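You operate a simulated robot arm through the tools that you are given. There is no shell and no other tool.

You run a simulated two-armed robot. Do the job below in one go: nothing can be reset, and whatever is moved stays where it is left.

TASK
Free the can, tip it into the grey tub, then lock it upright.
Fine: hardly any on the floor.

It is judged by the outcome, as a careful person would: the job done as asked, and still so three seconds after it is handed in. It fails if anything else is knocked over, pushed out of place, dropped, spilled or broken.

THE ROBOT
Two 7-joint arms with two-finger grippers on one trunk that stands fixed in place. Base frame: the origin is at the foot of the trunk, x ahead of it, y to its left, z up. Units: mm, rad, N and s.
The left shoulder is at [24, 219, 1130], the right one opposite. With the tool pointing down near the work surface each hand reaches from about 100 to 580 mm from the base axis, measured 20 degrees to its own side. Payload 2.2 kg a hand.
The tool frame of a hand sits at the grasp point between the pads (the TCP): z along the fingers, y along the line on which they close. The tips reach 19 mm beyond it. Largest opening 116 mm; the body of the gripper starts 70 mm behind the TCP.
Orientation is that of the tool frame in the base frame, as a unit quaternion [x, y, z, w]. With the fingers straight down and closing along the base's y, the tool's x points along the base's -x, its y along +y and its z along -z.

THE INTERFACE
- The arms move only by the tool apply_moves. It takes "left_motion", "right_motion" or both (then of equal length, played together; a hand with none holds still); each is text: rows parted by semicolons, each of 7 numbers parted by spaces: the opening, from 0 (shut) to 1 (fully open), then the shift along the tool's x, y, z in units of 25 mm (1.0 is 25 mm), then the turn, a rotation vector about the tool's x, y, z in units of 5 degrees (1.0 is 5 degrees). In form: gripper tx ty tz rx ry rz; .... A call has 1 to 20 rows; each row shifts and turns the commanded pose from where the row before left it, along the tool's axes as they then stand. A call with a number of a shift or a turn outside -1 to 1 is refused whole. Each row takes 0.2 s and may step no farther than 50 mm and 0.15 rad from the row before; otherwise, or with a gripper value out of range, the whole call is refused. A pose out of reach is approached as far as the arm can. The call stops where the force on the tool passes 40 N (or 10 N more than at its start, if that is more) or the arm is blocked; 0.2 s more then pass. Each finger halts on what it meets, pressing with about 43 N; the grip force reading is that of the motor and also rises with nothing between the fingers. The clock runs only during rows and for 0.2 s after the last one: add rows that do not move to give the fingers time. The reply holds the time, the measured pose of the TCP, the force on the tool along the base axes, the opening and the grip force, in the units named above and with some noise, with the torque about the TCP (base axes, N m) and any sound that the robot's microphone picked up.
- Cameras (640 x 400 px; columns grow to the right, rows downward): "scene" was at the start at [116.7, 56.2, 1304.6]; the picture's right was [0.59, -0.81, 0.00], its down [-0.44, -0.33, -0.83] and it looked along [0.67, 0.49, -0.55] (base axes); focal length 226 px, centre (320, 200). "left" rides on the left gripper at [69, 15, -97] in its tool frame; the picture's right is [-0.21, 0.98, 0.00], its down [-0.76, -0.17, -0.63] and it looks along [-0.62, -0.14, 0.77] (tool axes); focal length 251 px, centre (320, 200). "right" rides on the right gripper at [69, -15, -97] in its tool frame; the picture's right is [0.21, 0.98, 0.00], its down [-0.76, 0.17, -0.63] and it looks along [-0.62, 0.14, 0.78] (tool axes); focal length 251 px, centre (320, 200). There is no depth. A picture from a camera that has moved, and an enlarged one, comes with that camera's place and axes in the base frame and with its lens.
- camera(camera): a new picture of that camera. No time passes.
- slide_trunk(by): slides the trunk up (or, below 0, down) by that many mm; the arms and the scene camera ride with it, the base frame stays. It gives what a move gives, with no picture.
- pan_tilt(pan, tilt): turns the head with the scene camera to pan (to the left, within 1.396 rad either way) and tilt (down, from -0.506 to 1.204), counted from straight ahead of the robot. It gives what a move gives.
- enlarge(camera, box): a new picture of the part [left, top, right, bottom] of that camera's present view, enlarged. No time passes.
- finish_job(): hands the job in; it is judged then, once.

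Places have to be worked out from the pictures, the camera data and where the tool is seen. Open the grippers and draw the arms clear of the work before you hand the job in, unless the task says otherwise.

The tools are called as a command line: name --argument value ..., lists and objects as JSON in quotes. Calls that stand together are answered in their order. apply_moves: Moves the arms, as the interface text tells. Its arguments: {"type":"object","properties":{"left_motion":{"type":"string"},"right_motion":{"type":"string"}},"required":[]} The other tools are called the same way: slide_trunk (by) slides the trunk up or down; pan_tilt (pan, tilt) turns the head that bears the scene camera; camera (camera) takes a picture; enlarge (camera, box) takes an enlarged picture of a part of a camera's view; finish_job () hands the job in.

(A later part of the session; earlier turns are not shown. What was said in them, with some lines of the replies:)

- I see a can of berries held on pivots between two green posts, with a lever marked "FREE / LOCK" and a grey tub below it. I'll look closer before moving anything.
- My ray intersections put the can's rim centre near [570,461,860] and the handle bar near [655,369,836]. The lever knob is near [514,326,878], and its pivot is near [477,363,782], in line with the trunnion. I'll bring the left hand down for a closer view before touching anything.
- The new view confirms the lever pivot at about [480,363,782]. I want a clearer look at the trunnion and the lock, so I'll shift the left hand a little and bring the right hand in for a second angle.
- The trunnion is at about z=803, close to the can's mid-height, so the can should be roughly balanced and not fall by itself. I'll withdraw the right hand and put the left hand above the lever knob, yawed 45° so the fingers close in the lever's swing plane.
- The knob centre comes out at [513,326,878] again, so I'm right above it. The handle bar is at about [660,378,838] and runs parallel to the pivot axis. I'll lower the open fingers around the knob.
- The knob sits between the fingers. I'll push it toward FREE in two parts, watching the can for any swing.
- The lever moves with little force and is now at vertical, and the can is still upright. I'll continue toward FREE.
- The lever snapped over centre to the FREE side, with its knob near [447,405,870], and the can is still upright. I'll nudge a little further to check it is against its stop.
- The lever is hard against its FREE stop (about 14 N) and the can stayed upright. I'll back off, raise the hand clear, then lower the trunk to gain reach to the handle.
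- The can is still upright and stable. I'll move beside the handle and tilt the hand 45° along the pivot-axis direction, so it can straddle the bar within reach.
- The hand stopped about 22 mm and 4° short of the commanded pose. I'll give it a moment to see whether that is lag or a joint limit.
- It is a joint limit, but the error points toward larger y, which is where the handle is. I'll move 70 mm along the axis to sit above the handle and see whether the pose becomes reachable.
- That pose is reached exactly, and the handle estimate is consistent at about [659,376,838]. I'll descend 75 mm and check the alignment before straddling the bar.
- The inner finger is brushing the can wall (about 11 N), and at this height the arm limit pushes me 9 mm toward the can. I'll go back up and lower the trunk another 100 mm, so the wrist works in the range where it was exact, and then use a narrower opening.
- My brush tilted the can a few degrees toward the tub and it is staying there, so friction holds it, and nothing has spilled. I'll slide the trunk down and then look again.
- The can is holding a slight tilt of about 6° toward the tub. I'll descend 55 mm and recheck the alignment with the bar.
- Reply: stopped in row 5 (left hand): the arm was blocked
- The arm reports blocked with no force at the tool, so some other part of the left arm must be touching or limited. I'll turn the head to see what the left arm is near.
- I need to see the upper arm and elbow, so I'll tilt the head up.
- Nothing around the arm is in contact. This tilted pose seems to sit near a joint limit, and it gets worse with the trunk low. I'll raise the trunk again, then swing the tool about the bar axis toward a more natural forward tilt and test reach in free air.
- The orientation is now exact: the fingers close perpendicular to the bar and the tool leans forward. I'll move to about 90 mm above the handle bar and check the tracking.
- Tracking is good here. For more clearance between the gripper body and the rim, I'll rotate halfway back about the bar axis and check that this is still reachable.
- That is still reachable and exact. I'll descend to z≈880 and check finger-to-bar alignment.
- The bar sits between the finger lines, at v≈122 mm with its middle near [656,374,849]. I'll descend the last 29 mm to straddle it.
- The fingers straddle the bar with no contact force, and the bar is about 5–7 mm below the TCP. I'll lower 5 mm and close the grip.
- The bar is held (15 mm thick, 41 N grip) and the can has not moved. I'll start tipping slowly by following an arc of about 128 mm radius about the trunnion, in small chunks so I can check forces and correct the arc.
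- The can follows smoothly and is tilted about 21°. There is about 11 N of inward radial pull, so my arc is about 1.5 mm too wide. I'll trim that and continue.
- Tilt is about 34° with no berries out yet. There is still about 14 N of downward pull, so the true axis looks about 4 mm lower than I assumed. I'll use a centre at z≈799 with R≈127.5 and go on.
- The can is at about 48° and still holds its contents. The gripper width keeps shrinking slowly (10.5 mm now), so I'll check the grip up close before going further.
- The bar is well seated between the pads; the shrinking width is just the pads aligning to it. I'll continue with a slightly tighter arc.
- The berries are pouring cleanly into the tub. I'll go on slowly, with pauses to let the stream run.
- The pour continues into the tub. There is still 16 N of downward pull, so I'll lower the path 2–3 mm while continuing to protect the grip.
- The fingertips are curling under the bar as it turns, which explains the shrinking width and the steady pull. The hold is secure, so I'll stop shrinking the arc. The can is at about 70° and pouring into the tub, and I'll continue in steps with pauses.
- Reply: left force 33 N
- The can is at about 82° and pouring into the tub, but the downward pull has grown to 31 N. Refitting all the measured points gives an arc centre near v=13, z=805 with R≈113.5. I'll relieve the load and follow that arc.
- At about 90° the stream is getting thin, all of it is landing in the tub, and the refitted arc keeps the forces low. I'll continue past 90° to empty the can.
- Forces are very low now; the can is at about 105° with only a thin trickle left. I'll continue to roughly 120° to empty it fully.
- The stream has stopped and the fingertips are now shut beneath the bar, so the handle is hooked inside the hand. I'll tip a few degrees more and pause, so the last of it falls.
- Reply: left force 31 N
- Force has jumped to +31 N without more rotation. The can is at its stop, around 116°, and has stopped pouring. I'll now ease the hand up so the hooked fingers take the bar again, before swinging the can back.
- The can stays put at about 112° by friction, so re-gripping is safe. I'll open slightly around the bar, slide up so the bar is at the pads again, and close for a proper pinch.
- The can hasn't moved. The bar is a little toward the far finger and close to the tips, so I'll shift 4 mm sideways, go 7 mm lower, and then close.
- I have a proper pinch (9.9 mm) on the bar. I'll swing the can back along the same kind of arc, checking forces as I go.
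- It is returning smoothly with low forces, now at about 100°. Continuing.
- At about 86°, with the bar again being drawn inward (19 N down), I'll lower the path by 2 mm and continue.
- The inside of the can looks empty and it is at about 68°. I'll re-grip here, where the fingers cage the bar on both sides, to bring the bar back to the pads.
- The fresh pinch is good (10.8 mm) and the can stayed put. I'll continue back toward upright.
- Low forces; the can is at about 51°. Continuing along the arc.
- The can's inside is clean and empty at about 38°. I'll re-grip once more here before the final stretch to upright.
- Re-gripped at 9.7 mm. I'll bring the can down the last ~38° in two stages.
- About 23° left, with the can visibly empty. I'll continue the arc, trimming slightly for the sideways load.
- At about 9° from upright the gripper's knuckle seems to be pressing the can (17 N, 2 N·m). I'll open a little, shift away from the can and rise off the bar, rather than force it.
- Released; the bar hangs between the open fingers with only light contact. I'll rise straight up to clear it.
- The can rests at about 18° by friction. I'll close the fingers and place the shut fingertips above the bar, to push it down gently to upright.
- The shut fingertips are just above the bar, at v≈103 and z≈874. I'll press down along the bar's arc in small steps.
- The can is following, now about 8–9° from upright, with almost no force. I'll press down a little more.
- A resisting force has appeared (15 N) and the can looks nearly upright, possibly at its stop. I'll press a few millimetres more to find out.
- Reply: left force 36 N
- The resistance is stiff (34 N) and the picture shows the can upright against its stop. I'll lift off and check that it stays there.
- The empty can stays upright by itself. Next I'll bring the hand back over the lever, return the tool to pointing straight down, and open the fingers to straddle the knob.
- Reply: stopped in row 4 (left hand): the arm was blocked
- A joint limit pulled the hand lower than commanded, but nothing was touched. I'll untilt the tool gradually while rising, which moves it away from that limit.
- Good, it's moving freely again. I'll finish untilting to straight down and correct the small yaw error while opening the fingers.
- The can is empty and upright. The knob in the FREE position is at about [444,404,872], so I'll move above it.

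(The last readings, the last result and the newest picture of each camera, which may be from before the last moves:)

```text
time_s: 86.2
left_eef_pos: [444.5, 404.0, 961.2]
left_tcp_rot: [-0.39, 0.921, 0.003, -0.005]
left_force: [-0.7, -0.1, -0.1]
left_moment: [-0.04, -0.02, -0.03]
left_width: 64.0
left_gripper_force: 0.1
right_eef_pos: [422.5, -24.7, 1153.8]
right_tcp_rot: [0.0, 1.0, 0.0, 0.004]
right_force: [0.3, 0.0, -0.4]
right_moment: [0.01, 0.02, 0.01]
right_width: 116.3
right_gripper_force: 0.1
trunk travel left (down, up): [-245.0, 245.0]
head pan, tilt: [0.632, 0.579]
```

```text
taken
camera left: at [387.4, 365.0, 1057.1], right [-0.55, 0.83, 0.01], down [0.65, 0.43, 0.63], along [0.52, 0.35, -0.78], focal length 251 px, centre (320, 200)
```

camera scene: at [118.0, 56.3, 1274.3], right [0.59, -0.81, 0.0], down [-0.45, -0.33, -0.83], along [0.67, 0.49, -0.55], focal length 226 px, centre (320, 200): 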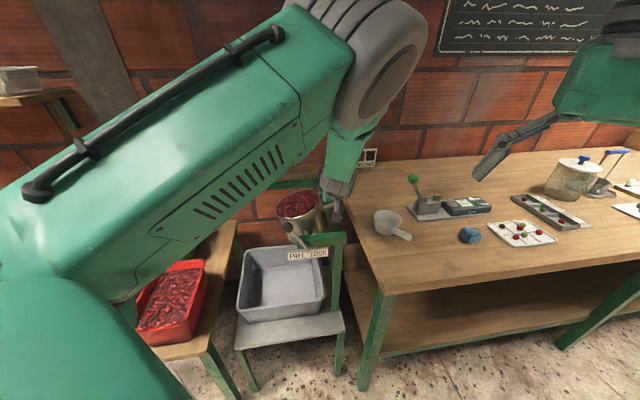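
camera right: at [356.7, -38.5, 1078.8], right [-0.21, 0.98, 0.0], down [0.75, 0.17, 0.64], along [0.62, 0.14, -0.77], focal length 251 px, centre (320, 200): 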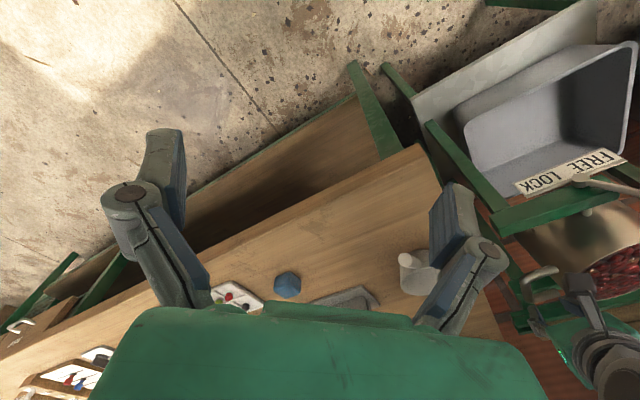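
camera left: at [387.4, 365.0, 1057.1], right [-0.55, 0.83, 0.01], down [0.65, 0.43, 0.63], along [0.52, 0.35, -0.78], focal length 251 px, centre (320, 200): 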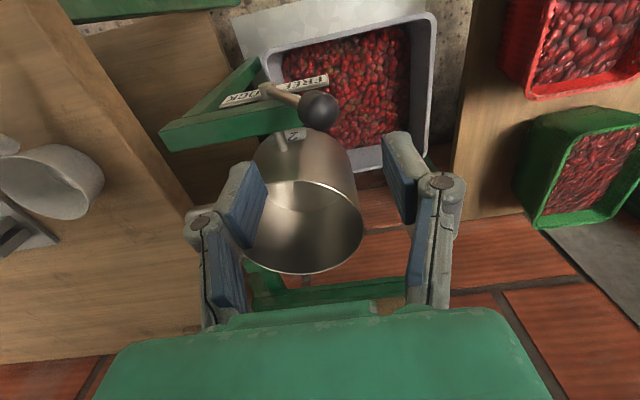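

The knob is centred between the fingers. I'll descend to straddle it.

apply_moves --left_motion "0.55 0.03 0 0.83 0 0 0;0.55 0.03 0 0.83 0 0 0;0.55 0.03 0 0.83 0 0 0;0.55 0.03 0 0.83 0 0 0;0.55 0 0 0 0 0 0"

camera --camera "left"

```text
time_s: 87.4
left_eef_pos: [442.2, 401.8, 877.4]
left_tcp_rot: [-0.39, 0.921, 0.003, -0.003]
left_force: [0.8, -0.9, -0.4]
left_moment: [0.0, 0.02, 0.03]
left_width: 63.9
left_gripper_force: 0.1
right_eef_pos: [422.8, -23.4, 1154.0]
right_tcp_rot: [0.0, 1.0, 0.0, 0.004]
right_force: [-0.2, 0.5, -0.6]
right_moment: [-0.01, -0.04, 0.02]
right_width: 116.1
right_gripper_force: 0.1
trunk travel left (down, up): [-245.0, 245.0]
head pan, tilt: [0.632, 0.579]
```

```text
taken
camera left: at [384.4, 362.6, 973.4], right [-0.55, 0.83, 0.01], down [0.65, 0.43, 0.63], along [0.52, 0.35, -0.78], focal length 251 px, centre (320, 200)
```

left: 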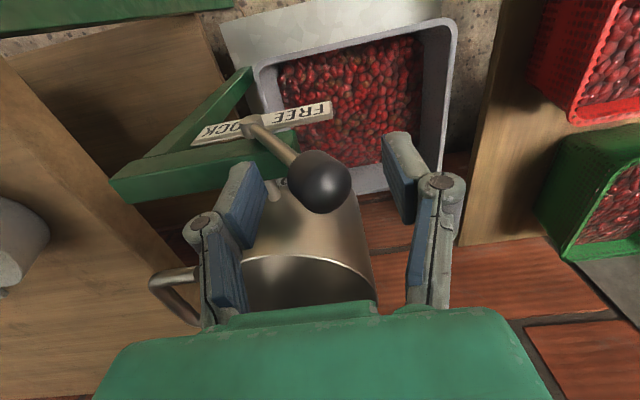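

The knob is straddled and the can is upright. I'll now push the lever back toward LOCK.

apply_moves --left_motion "0.55 0 -0.4 0 0 0 0;0.55 0 -0.4 0 0 0 0;0.55 0 -0.4 0 0 0 0;0.55 0 -0.4 0 0 0 0;0.55 0 -0.4 0 0 0 0;0.55 0 -0.4 0 0 0 0;0.55 0 -0.4 0 0 0 0;0.55 0 -0.4 0 0 0 0"

camera --camera "left"

enlarge --camera "scene" --box '[220, 130, 380, 290]'

```text
time_s: 89.2
left_eef_pos: [500.9, 346.6, 876.8]
left_tcp_rot: [-0.391, 0.92, 0.002, -0.004]
left_force: [0.8, -1.6, 0.3]
left_moment: [0.01, 0.01, 0.0]
left_width: 64.0
left_gripper_force: 0.5
right_eef_pos: [422.5, -24.5, 1153.7]
right_tcp_rot: [0.0, 1.0, 0.002, 0.004]
right_force: [-0.7, 0.1, -0.3]
right_moment: [-0.01, -0.01, -0.02]
right_width: 116.1
right_gripper_force: 0.0
trunk travel left (down, up): [-245.0, 245.0]
head pan, tilt: [0.632, 0.579]
```

```text
taken
camera left: at [442.2, 306.1, 972.3], right [-0.55, 0.83, 0.01], down [0.65, 0.43, 0.63], along [0.52, 0.35, -0.78], focal length 251 px, centre (320, 200)
```

left: 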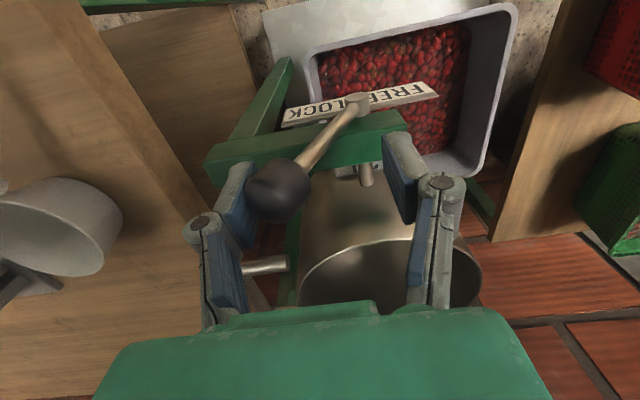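

```text
2.50 times, centred on (300, 210) of scene
camera zoom: at [117.4, 54.6, 1274.5], right [0.59, -0.81, 0.0], down [-0.45, -0.32, -0.83], along [0.67, 0.49, -0.55], focal length 566 px, centre (370, 175)
```

zoom: 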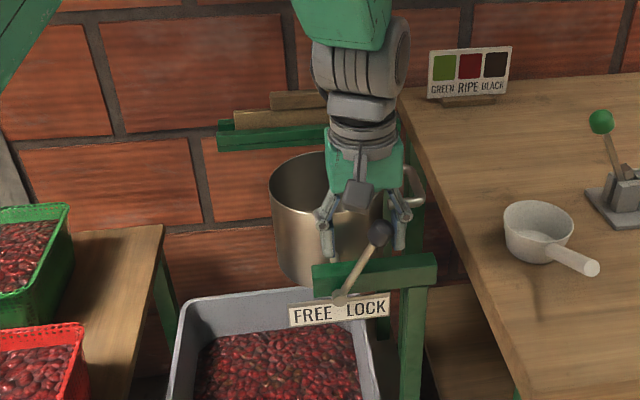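

The lever snapped over to the LOCK side. As before, I'll follow up with a gentle push to make sure it's fully against its stop.

apply_moves --left_motion "0.55 0 -0.3 0 0 0 0;0.55 0 -0.3 0 0 0 0;0.55 0 -0.3 0 0 0 0;0.55 0 -0.3 0 0 0 0;0.55 0 -0.2 0 0 0 0;0.55 0 -0.2 0 0 0 0"

camera --camera "left"

```text
time_s: 90.6
left_eef_pos: [528.4, 318.4, 876.3]
left_tcp_rot: [-0.392, 0.92, 0.003, -0.004]
left_force: [-0.8, -0.6, -0.1]
left_moment: [0.02, 0.01, 0.01]
left_width: 64.5
left_gripper_force: 0.1
right_eef_pos: [422.9, -23.8, 1153.9]
right_tcp_rot: [0.0, 1.0, 0.001, 0.004]
right_force: [0.0, 1.2, 0.4]
right_moment: [0.02, -0.02, 0.02]
right_width: 115.9
right_gripper_force: 0.1
trunk travel left (down, up): [-245.0, 245.0]
head pan, tilt: [0.632, 0.579]
```

```text
taken
camera left: at [471.1, 279.6, 972.3], right [-0.55, 0.83, 0.01], down [0.65, 0.43, 0.63], along [0.52, 0.35, -0.78], focal length 251 px, centre (320, 200)
```

left: 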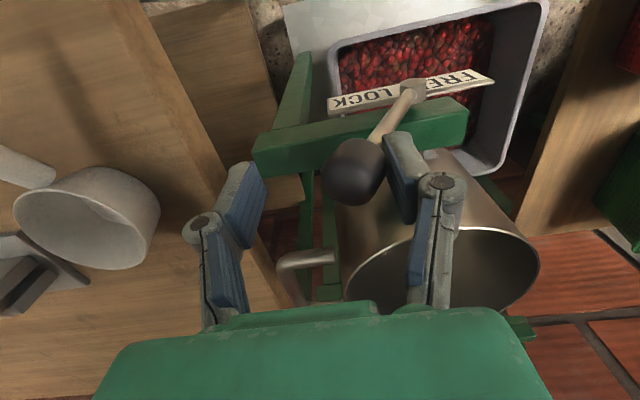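

The knob is just short of the finger, so I'll nudge a little further until it makes contact.

apply_moves --left_motion "0.55 0 -0.2 0 0 0 0;0.55 0 -0.2 0 0 0 0;0.55 0 -0.15 0 0 0 0"

camera --camera "left"

```text
time_s: 91.4
left_eef_pos: [534.7, 311.8, 875.0]
left_tcp_rot: [-0.391, 0.92, 0.003, -0.005]
left_force: [-17.6, 17.8, -2.3]
left_moment: [-0.19, -0.04, -0.11]
left_width: 79.3
left_gripper_force: 11.4
right_eef_pos: [421.5, -20.7, 1155.1]
right_tcp_rot: [0.0, 1.0, -0.001, 0.005]
right_force: [-0.3, 0.5, 0.1]
right_moment: [-0.02, 0.01, -0.01]
right_width: 115.8
right_gripper_force: 0.0
trunk travel left (down, up): [-245.0, 245.0]
head pan, tilt: [0.632, 0.579]
```

```text
taken
camera left: at [478.0, 273.2, 971.8], right [-0.55, 0.83, 0.01], down [0.65, 0.43, 0.62], along [0.52, 0.35, -0.78], focal length 251 px, centre (320, 200)
```

left: 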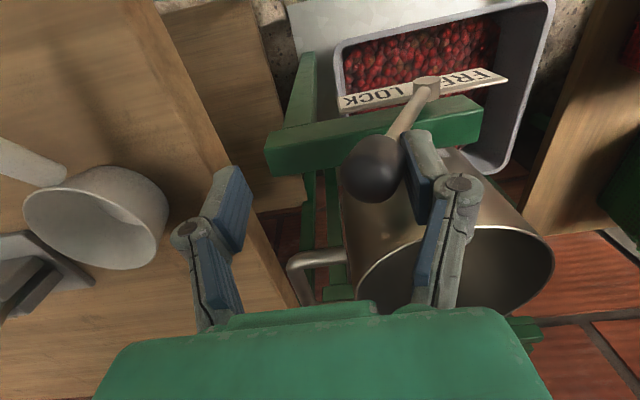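

The lever is firmly against its LOCK stop (25 N). I'll back off the knob, rise clear, and compare the view with the start.

apply_moves --left_motion "0.55 0 0.5 0 0 0 0;0.55 0 0.4 0 0 0 0;0.55 0 0 -0.8 0 0 0;0.55 0 0 -1 0 0 0;0.55 0 0 -1 0 0 0;0.55 0 0 -1 0 0 0;0.55 0 0 -1 0 0 0;1 0.5 0 -0.8 0 0 0;1 0.8 0 -0.5 0 0 0;1 0.8 0 -0.5 0 0 0;1 0.8 0 -0.5 0 0 0;1 0.8 0 -0.5 0 0 0"

slide_trunk --by 30

enlarge --camera "scene" --box '[220, 150, 380, 340]'

camera --camera "scene"

camera --camera "left"

```text
time_s: 94.0
left_eef_pos: [459.4, 257.6, 1065.9]
left_tcp_rot: [-0.391, 0.92, 0.002, -0.003]
left_force: [-0.4, 0.6, -0.2]
left_moment: [0.01, -0.05, -0.02]
left_width: 116.1
left_gripper_force: 0.1
right_eef_pos: [421.5, -23.1, 1154.7]
right_tcp_rot: [0.0, 1.0, 0.0, 0.005]
right_force: [-0.7, 0.5, 1.0]
right_moment: [-0.02, -0.07, -0.03]
right_width: 116.0
right_gripper_force: 0.0
trunk travel left (down, up): [-245.0, 245.0]
head pan, tilt: [0.632, 0.579]
```

```text
time_s: 94.7
left_eef_pos: [460.6, 256.5, 1096.0]
left_tcp_rot: [-0.391, 0.92, 0.003, -0.004]
left_force: [-0.6, 0.4, 0.1]
left_moment: [-0.04, 0.0, 0.04]
left_width: 115.9
left_gripper_force: 0.0
right_eef_pos: [423.7, -24.0, 1184.2]
right_tcp_rot: [-0.001, 1.0, -0.001, 0.003]
right_force: [0.3, -0.3, 0.5]
right_moment: [-0.01, 0.02, 0.0]
right_width: 115.9
right_gripper_force: 0.1
trunk travel left (down, up): [-275.0, 215.0]
head pan, tilt: [0.632, 0.579]
```

```text
2.11 times, centred on (300, 245) of scene
camera zoom: at [116.9, 54.2, 1304.6], right [0.59, -0.81, 0.0], down [-0.45, -0.32, -0.83], along [0.67, 0.49, -0.55], focal length 477 px, centre (362, 105)
```

zoom: 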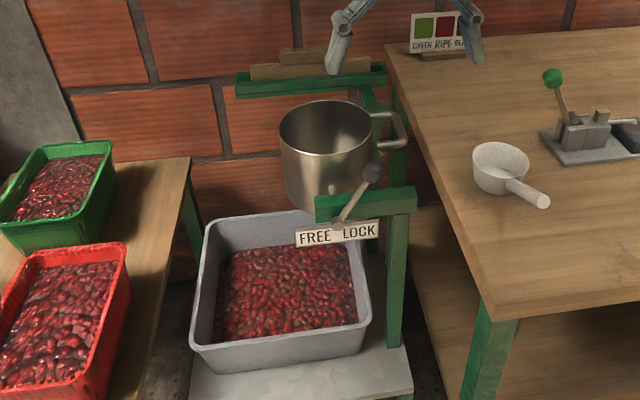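

```text
taken
camera scene: at [116.9, 54.2, 1304.6], right [0.59, -0.81, 0.0], down [-0.45, -0.32, -0.83], along [0.67, 0.49, -0.55], focal length 226 px, centre (320, 200)
```

scene: 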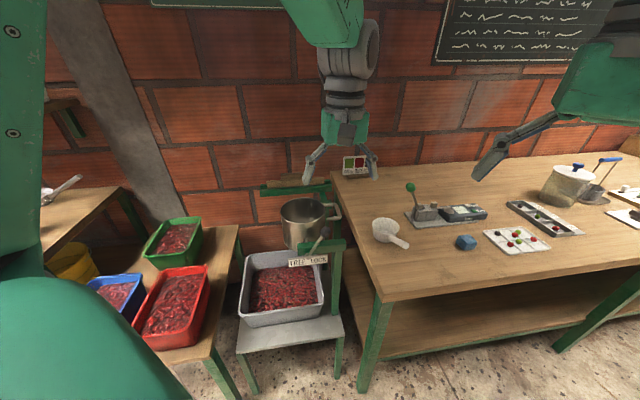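

```text
taken
camera left: at [403.0, 217.3, 1191.6], right [-0.55, 0.83, 0.01], down [0.65, 0.43, 0.63], along [0.52, 0.35, -0.78], focal length 251 px, centre (320, 200)
```

left: 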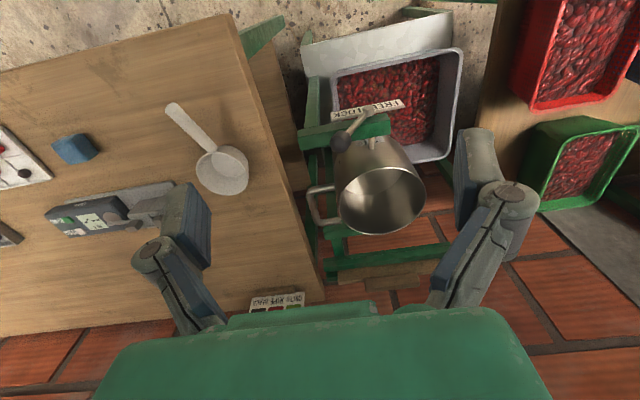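

The can's rim, handle and knob sit at the same pixels as in the first picture. It is upright, the lever is on LOCK, the can is empty, and all the berries I can see are in the tub. I'll draw the left hand well clear and take a last look at the floor.

apply_moves --left_motion "1 0.3 0.8 -0.8 0 0 0;1 0.3 0.8 -0.8 0 0 0;1 0.3 0.8 -0.8 0 0 0;1 0.3 0.8 -0.8 0 0 0;1 0.3 0.8 -0.8 0 0 0;1 0 0 0 0 0 0"

pan_tilt --pan 0.75 --tilt 0.8

enlarge --camera "scene" --box '[240, 80, 460, 380]'

camera --camera "left"

```text
time_s: 96.1
left_eef_pos: [400.2, 320.9, 1188.3]
left_tcp_rot: [-0.392, 0.92, -0.001, -0.007]
left_force: [0.0, -0.2, -1.0]
left_moment: [-0.04, 0.02, -0.01]
left_width: 115.8
left_gripper_force: 0.1
left hand out of reach, approached as far as the arm can: row 3, 4, 5
right_eef_pos: [422.9, -21.0, 1184.7]
right_tcp_rot: [0.0, 1.0, -0.001, 0.003]
right_force: [-0.2, 0.1, 0.2]
right_moment: [0.04, -0.01, 0.04]
right_width: 116.1
right_gripper_force: 0.1
trunk travel left (down, up): [-275.0, 215.0]
head pan, tilt: [0.632, 0.579]
```

```text
time_s: 96.9
left_eef_pos: [399.0, 320.2, 1187.0]
left_tcp_rot: [-0.392, 0.92, -0.001, -0.008]
left_force: [0.2, 0.7, 0.3]
left_moment: [-0.01, -0.03, -0.03]
left_width: 116.1
left_gripper_force: 0.1
right_eef_pos: [422.0, -23.1, 1184.1]
right_tcp_rot: [0.0, 1.0, 0.0, 0.003]
right_force: [0.0, -0.5, 0.4]
right_moment: [-0.03, -0.01, 0.0]
right_width: 115.8
right_gripper_force: 0.0
trunk travel left (down, up): [-275.0, 215.0]
head pan, tilt: [0.75, 0.799]
```

```text
1.33 times, centred on (350, 230) of scene
camera zoom: at [129.9, 27.6, 1305.4], right [0.28, -0.96, 0.0], down [-0.52, -0.15, -0.84], along [0.8, 0.24, -0.54], focal length 302 px, centre (280, 160)
```

zoom: 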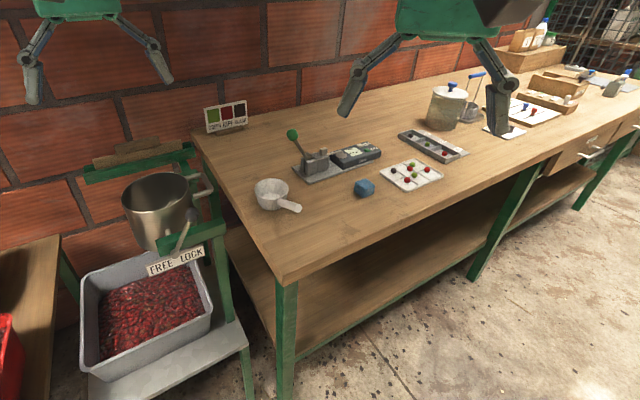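

```text
taken
camera left: at [341.4, 280.9, 1283.6], right [-0.56, 0.83, 0.0], down [0.65, 0.44, 0.62], along [0.51, 0.35, -0.78], focal length 251 px, centre (320, 200)
```

left: 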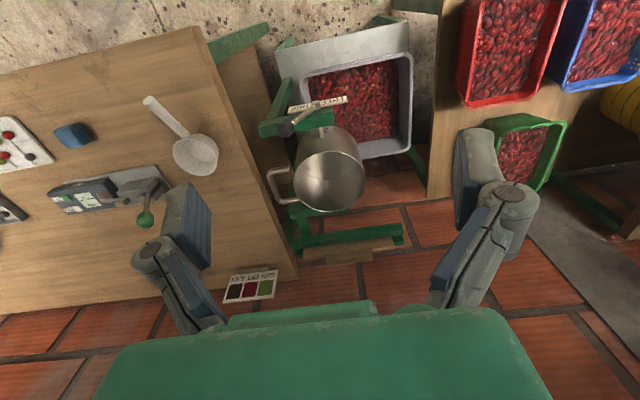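

The can is empty, upright and locked, the berries are in the tub, and I see none on the floor. Nothing else has moved, both grippers are open and both hands are clear, so I'm handing the job in.

finish_job

```text
The job is handed in.
```

The can was freed, emptied into the grey tub, and is upright again with the lever at LOCK. I've handed the job in.

- **Pour:** the stream landed in the tub. The can looks empty, and I saw no berries on the floor in the last pictures.
- **Lock:** the can is against its upright stop and the lever was pushed firmly against its LOCK stop. I didn't tug on the can afterwards to test the lock. The rim, handle and lever knob match their positions in the first picture.
- **Contacts along the way:** while I was reaching for the handle, a finger brushed the can and tilted it a few degrees before the pour; nothing spilled. On the way back up, the gripper pressed on the can, so I let go and pushed the handle down with closed fingertips instead.
- **Surroundings:** nothing else looks moved in the final pictures. Both grippers are open and the arms are clear.
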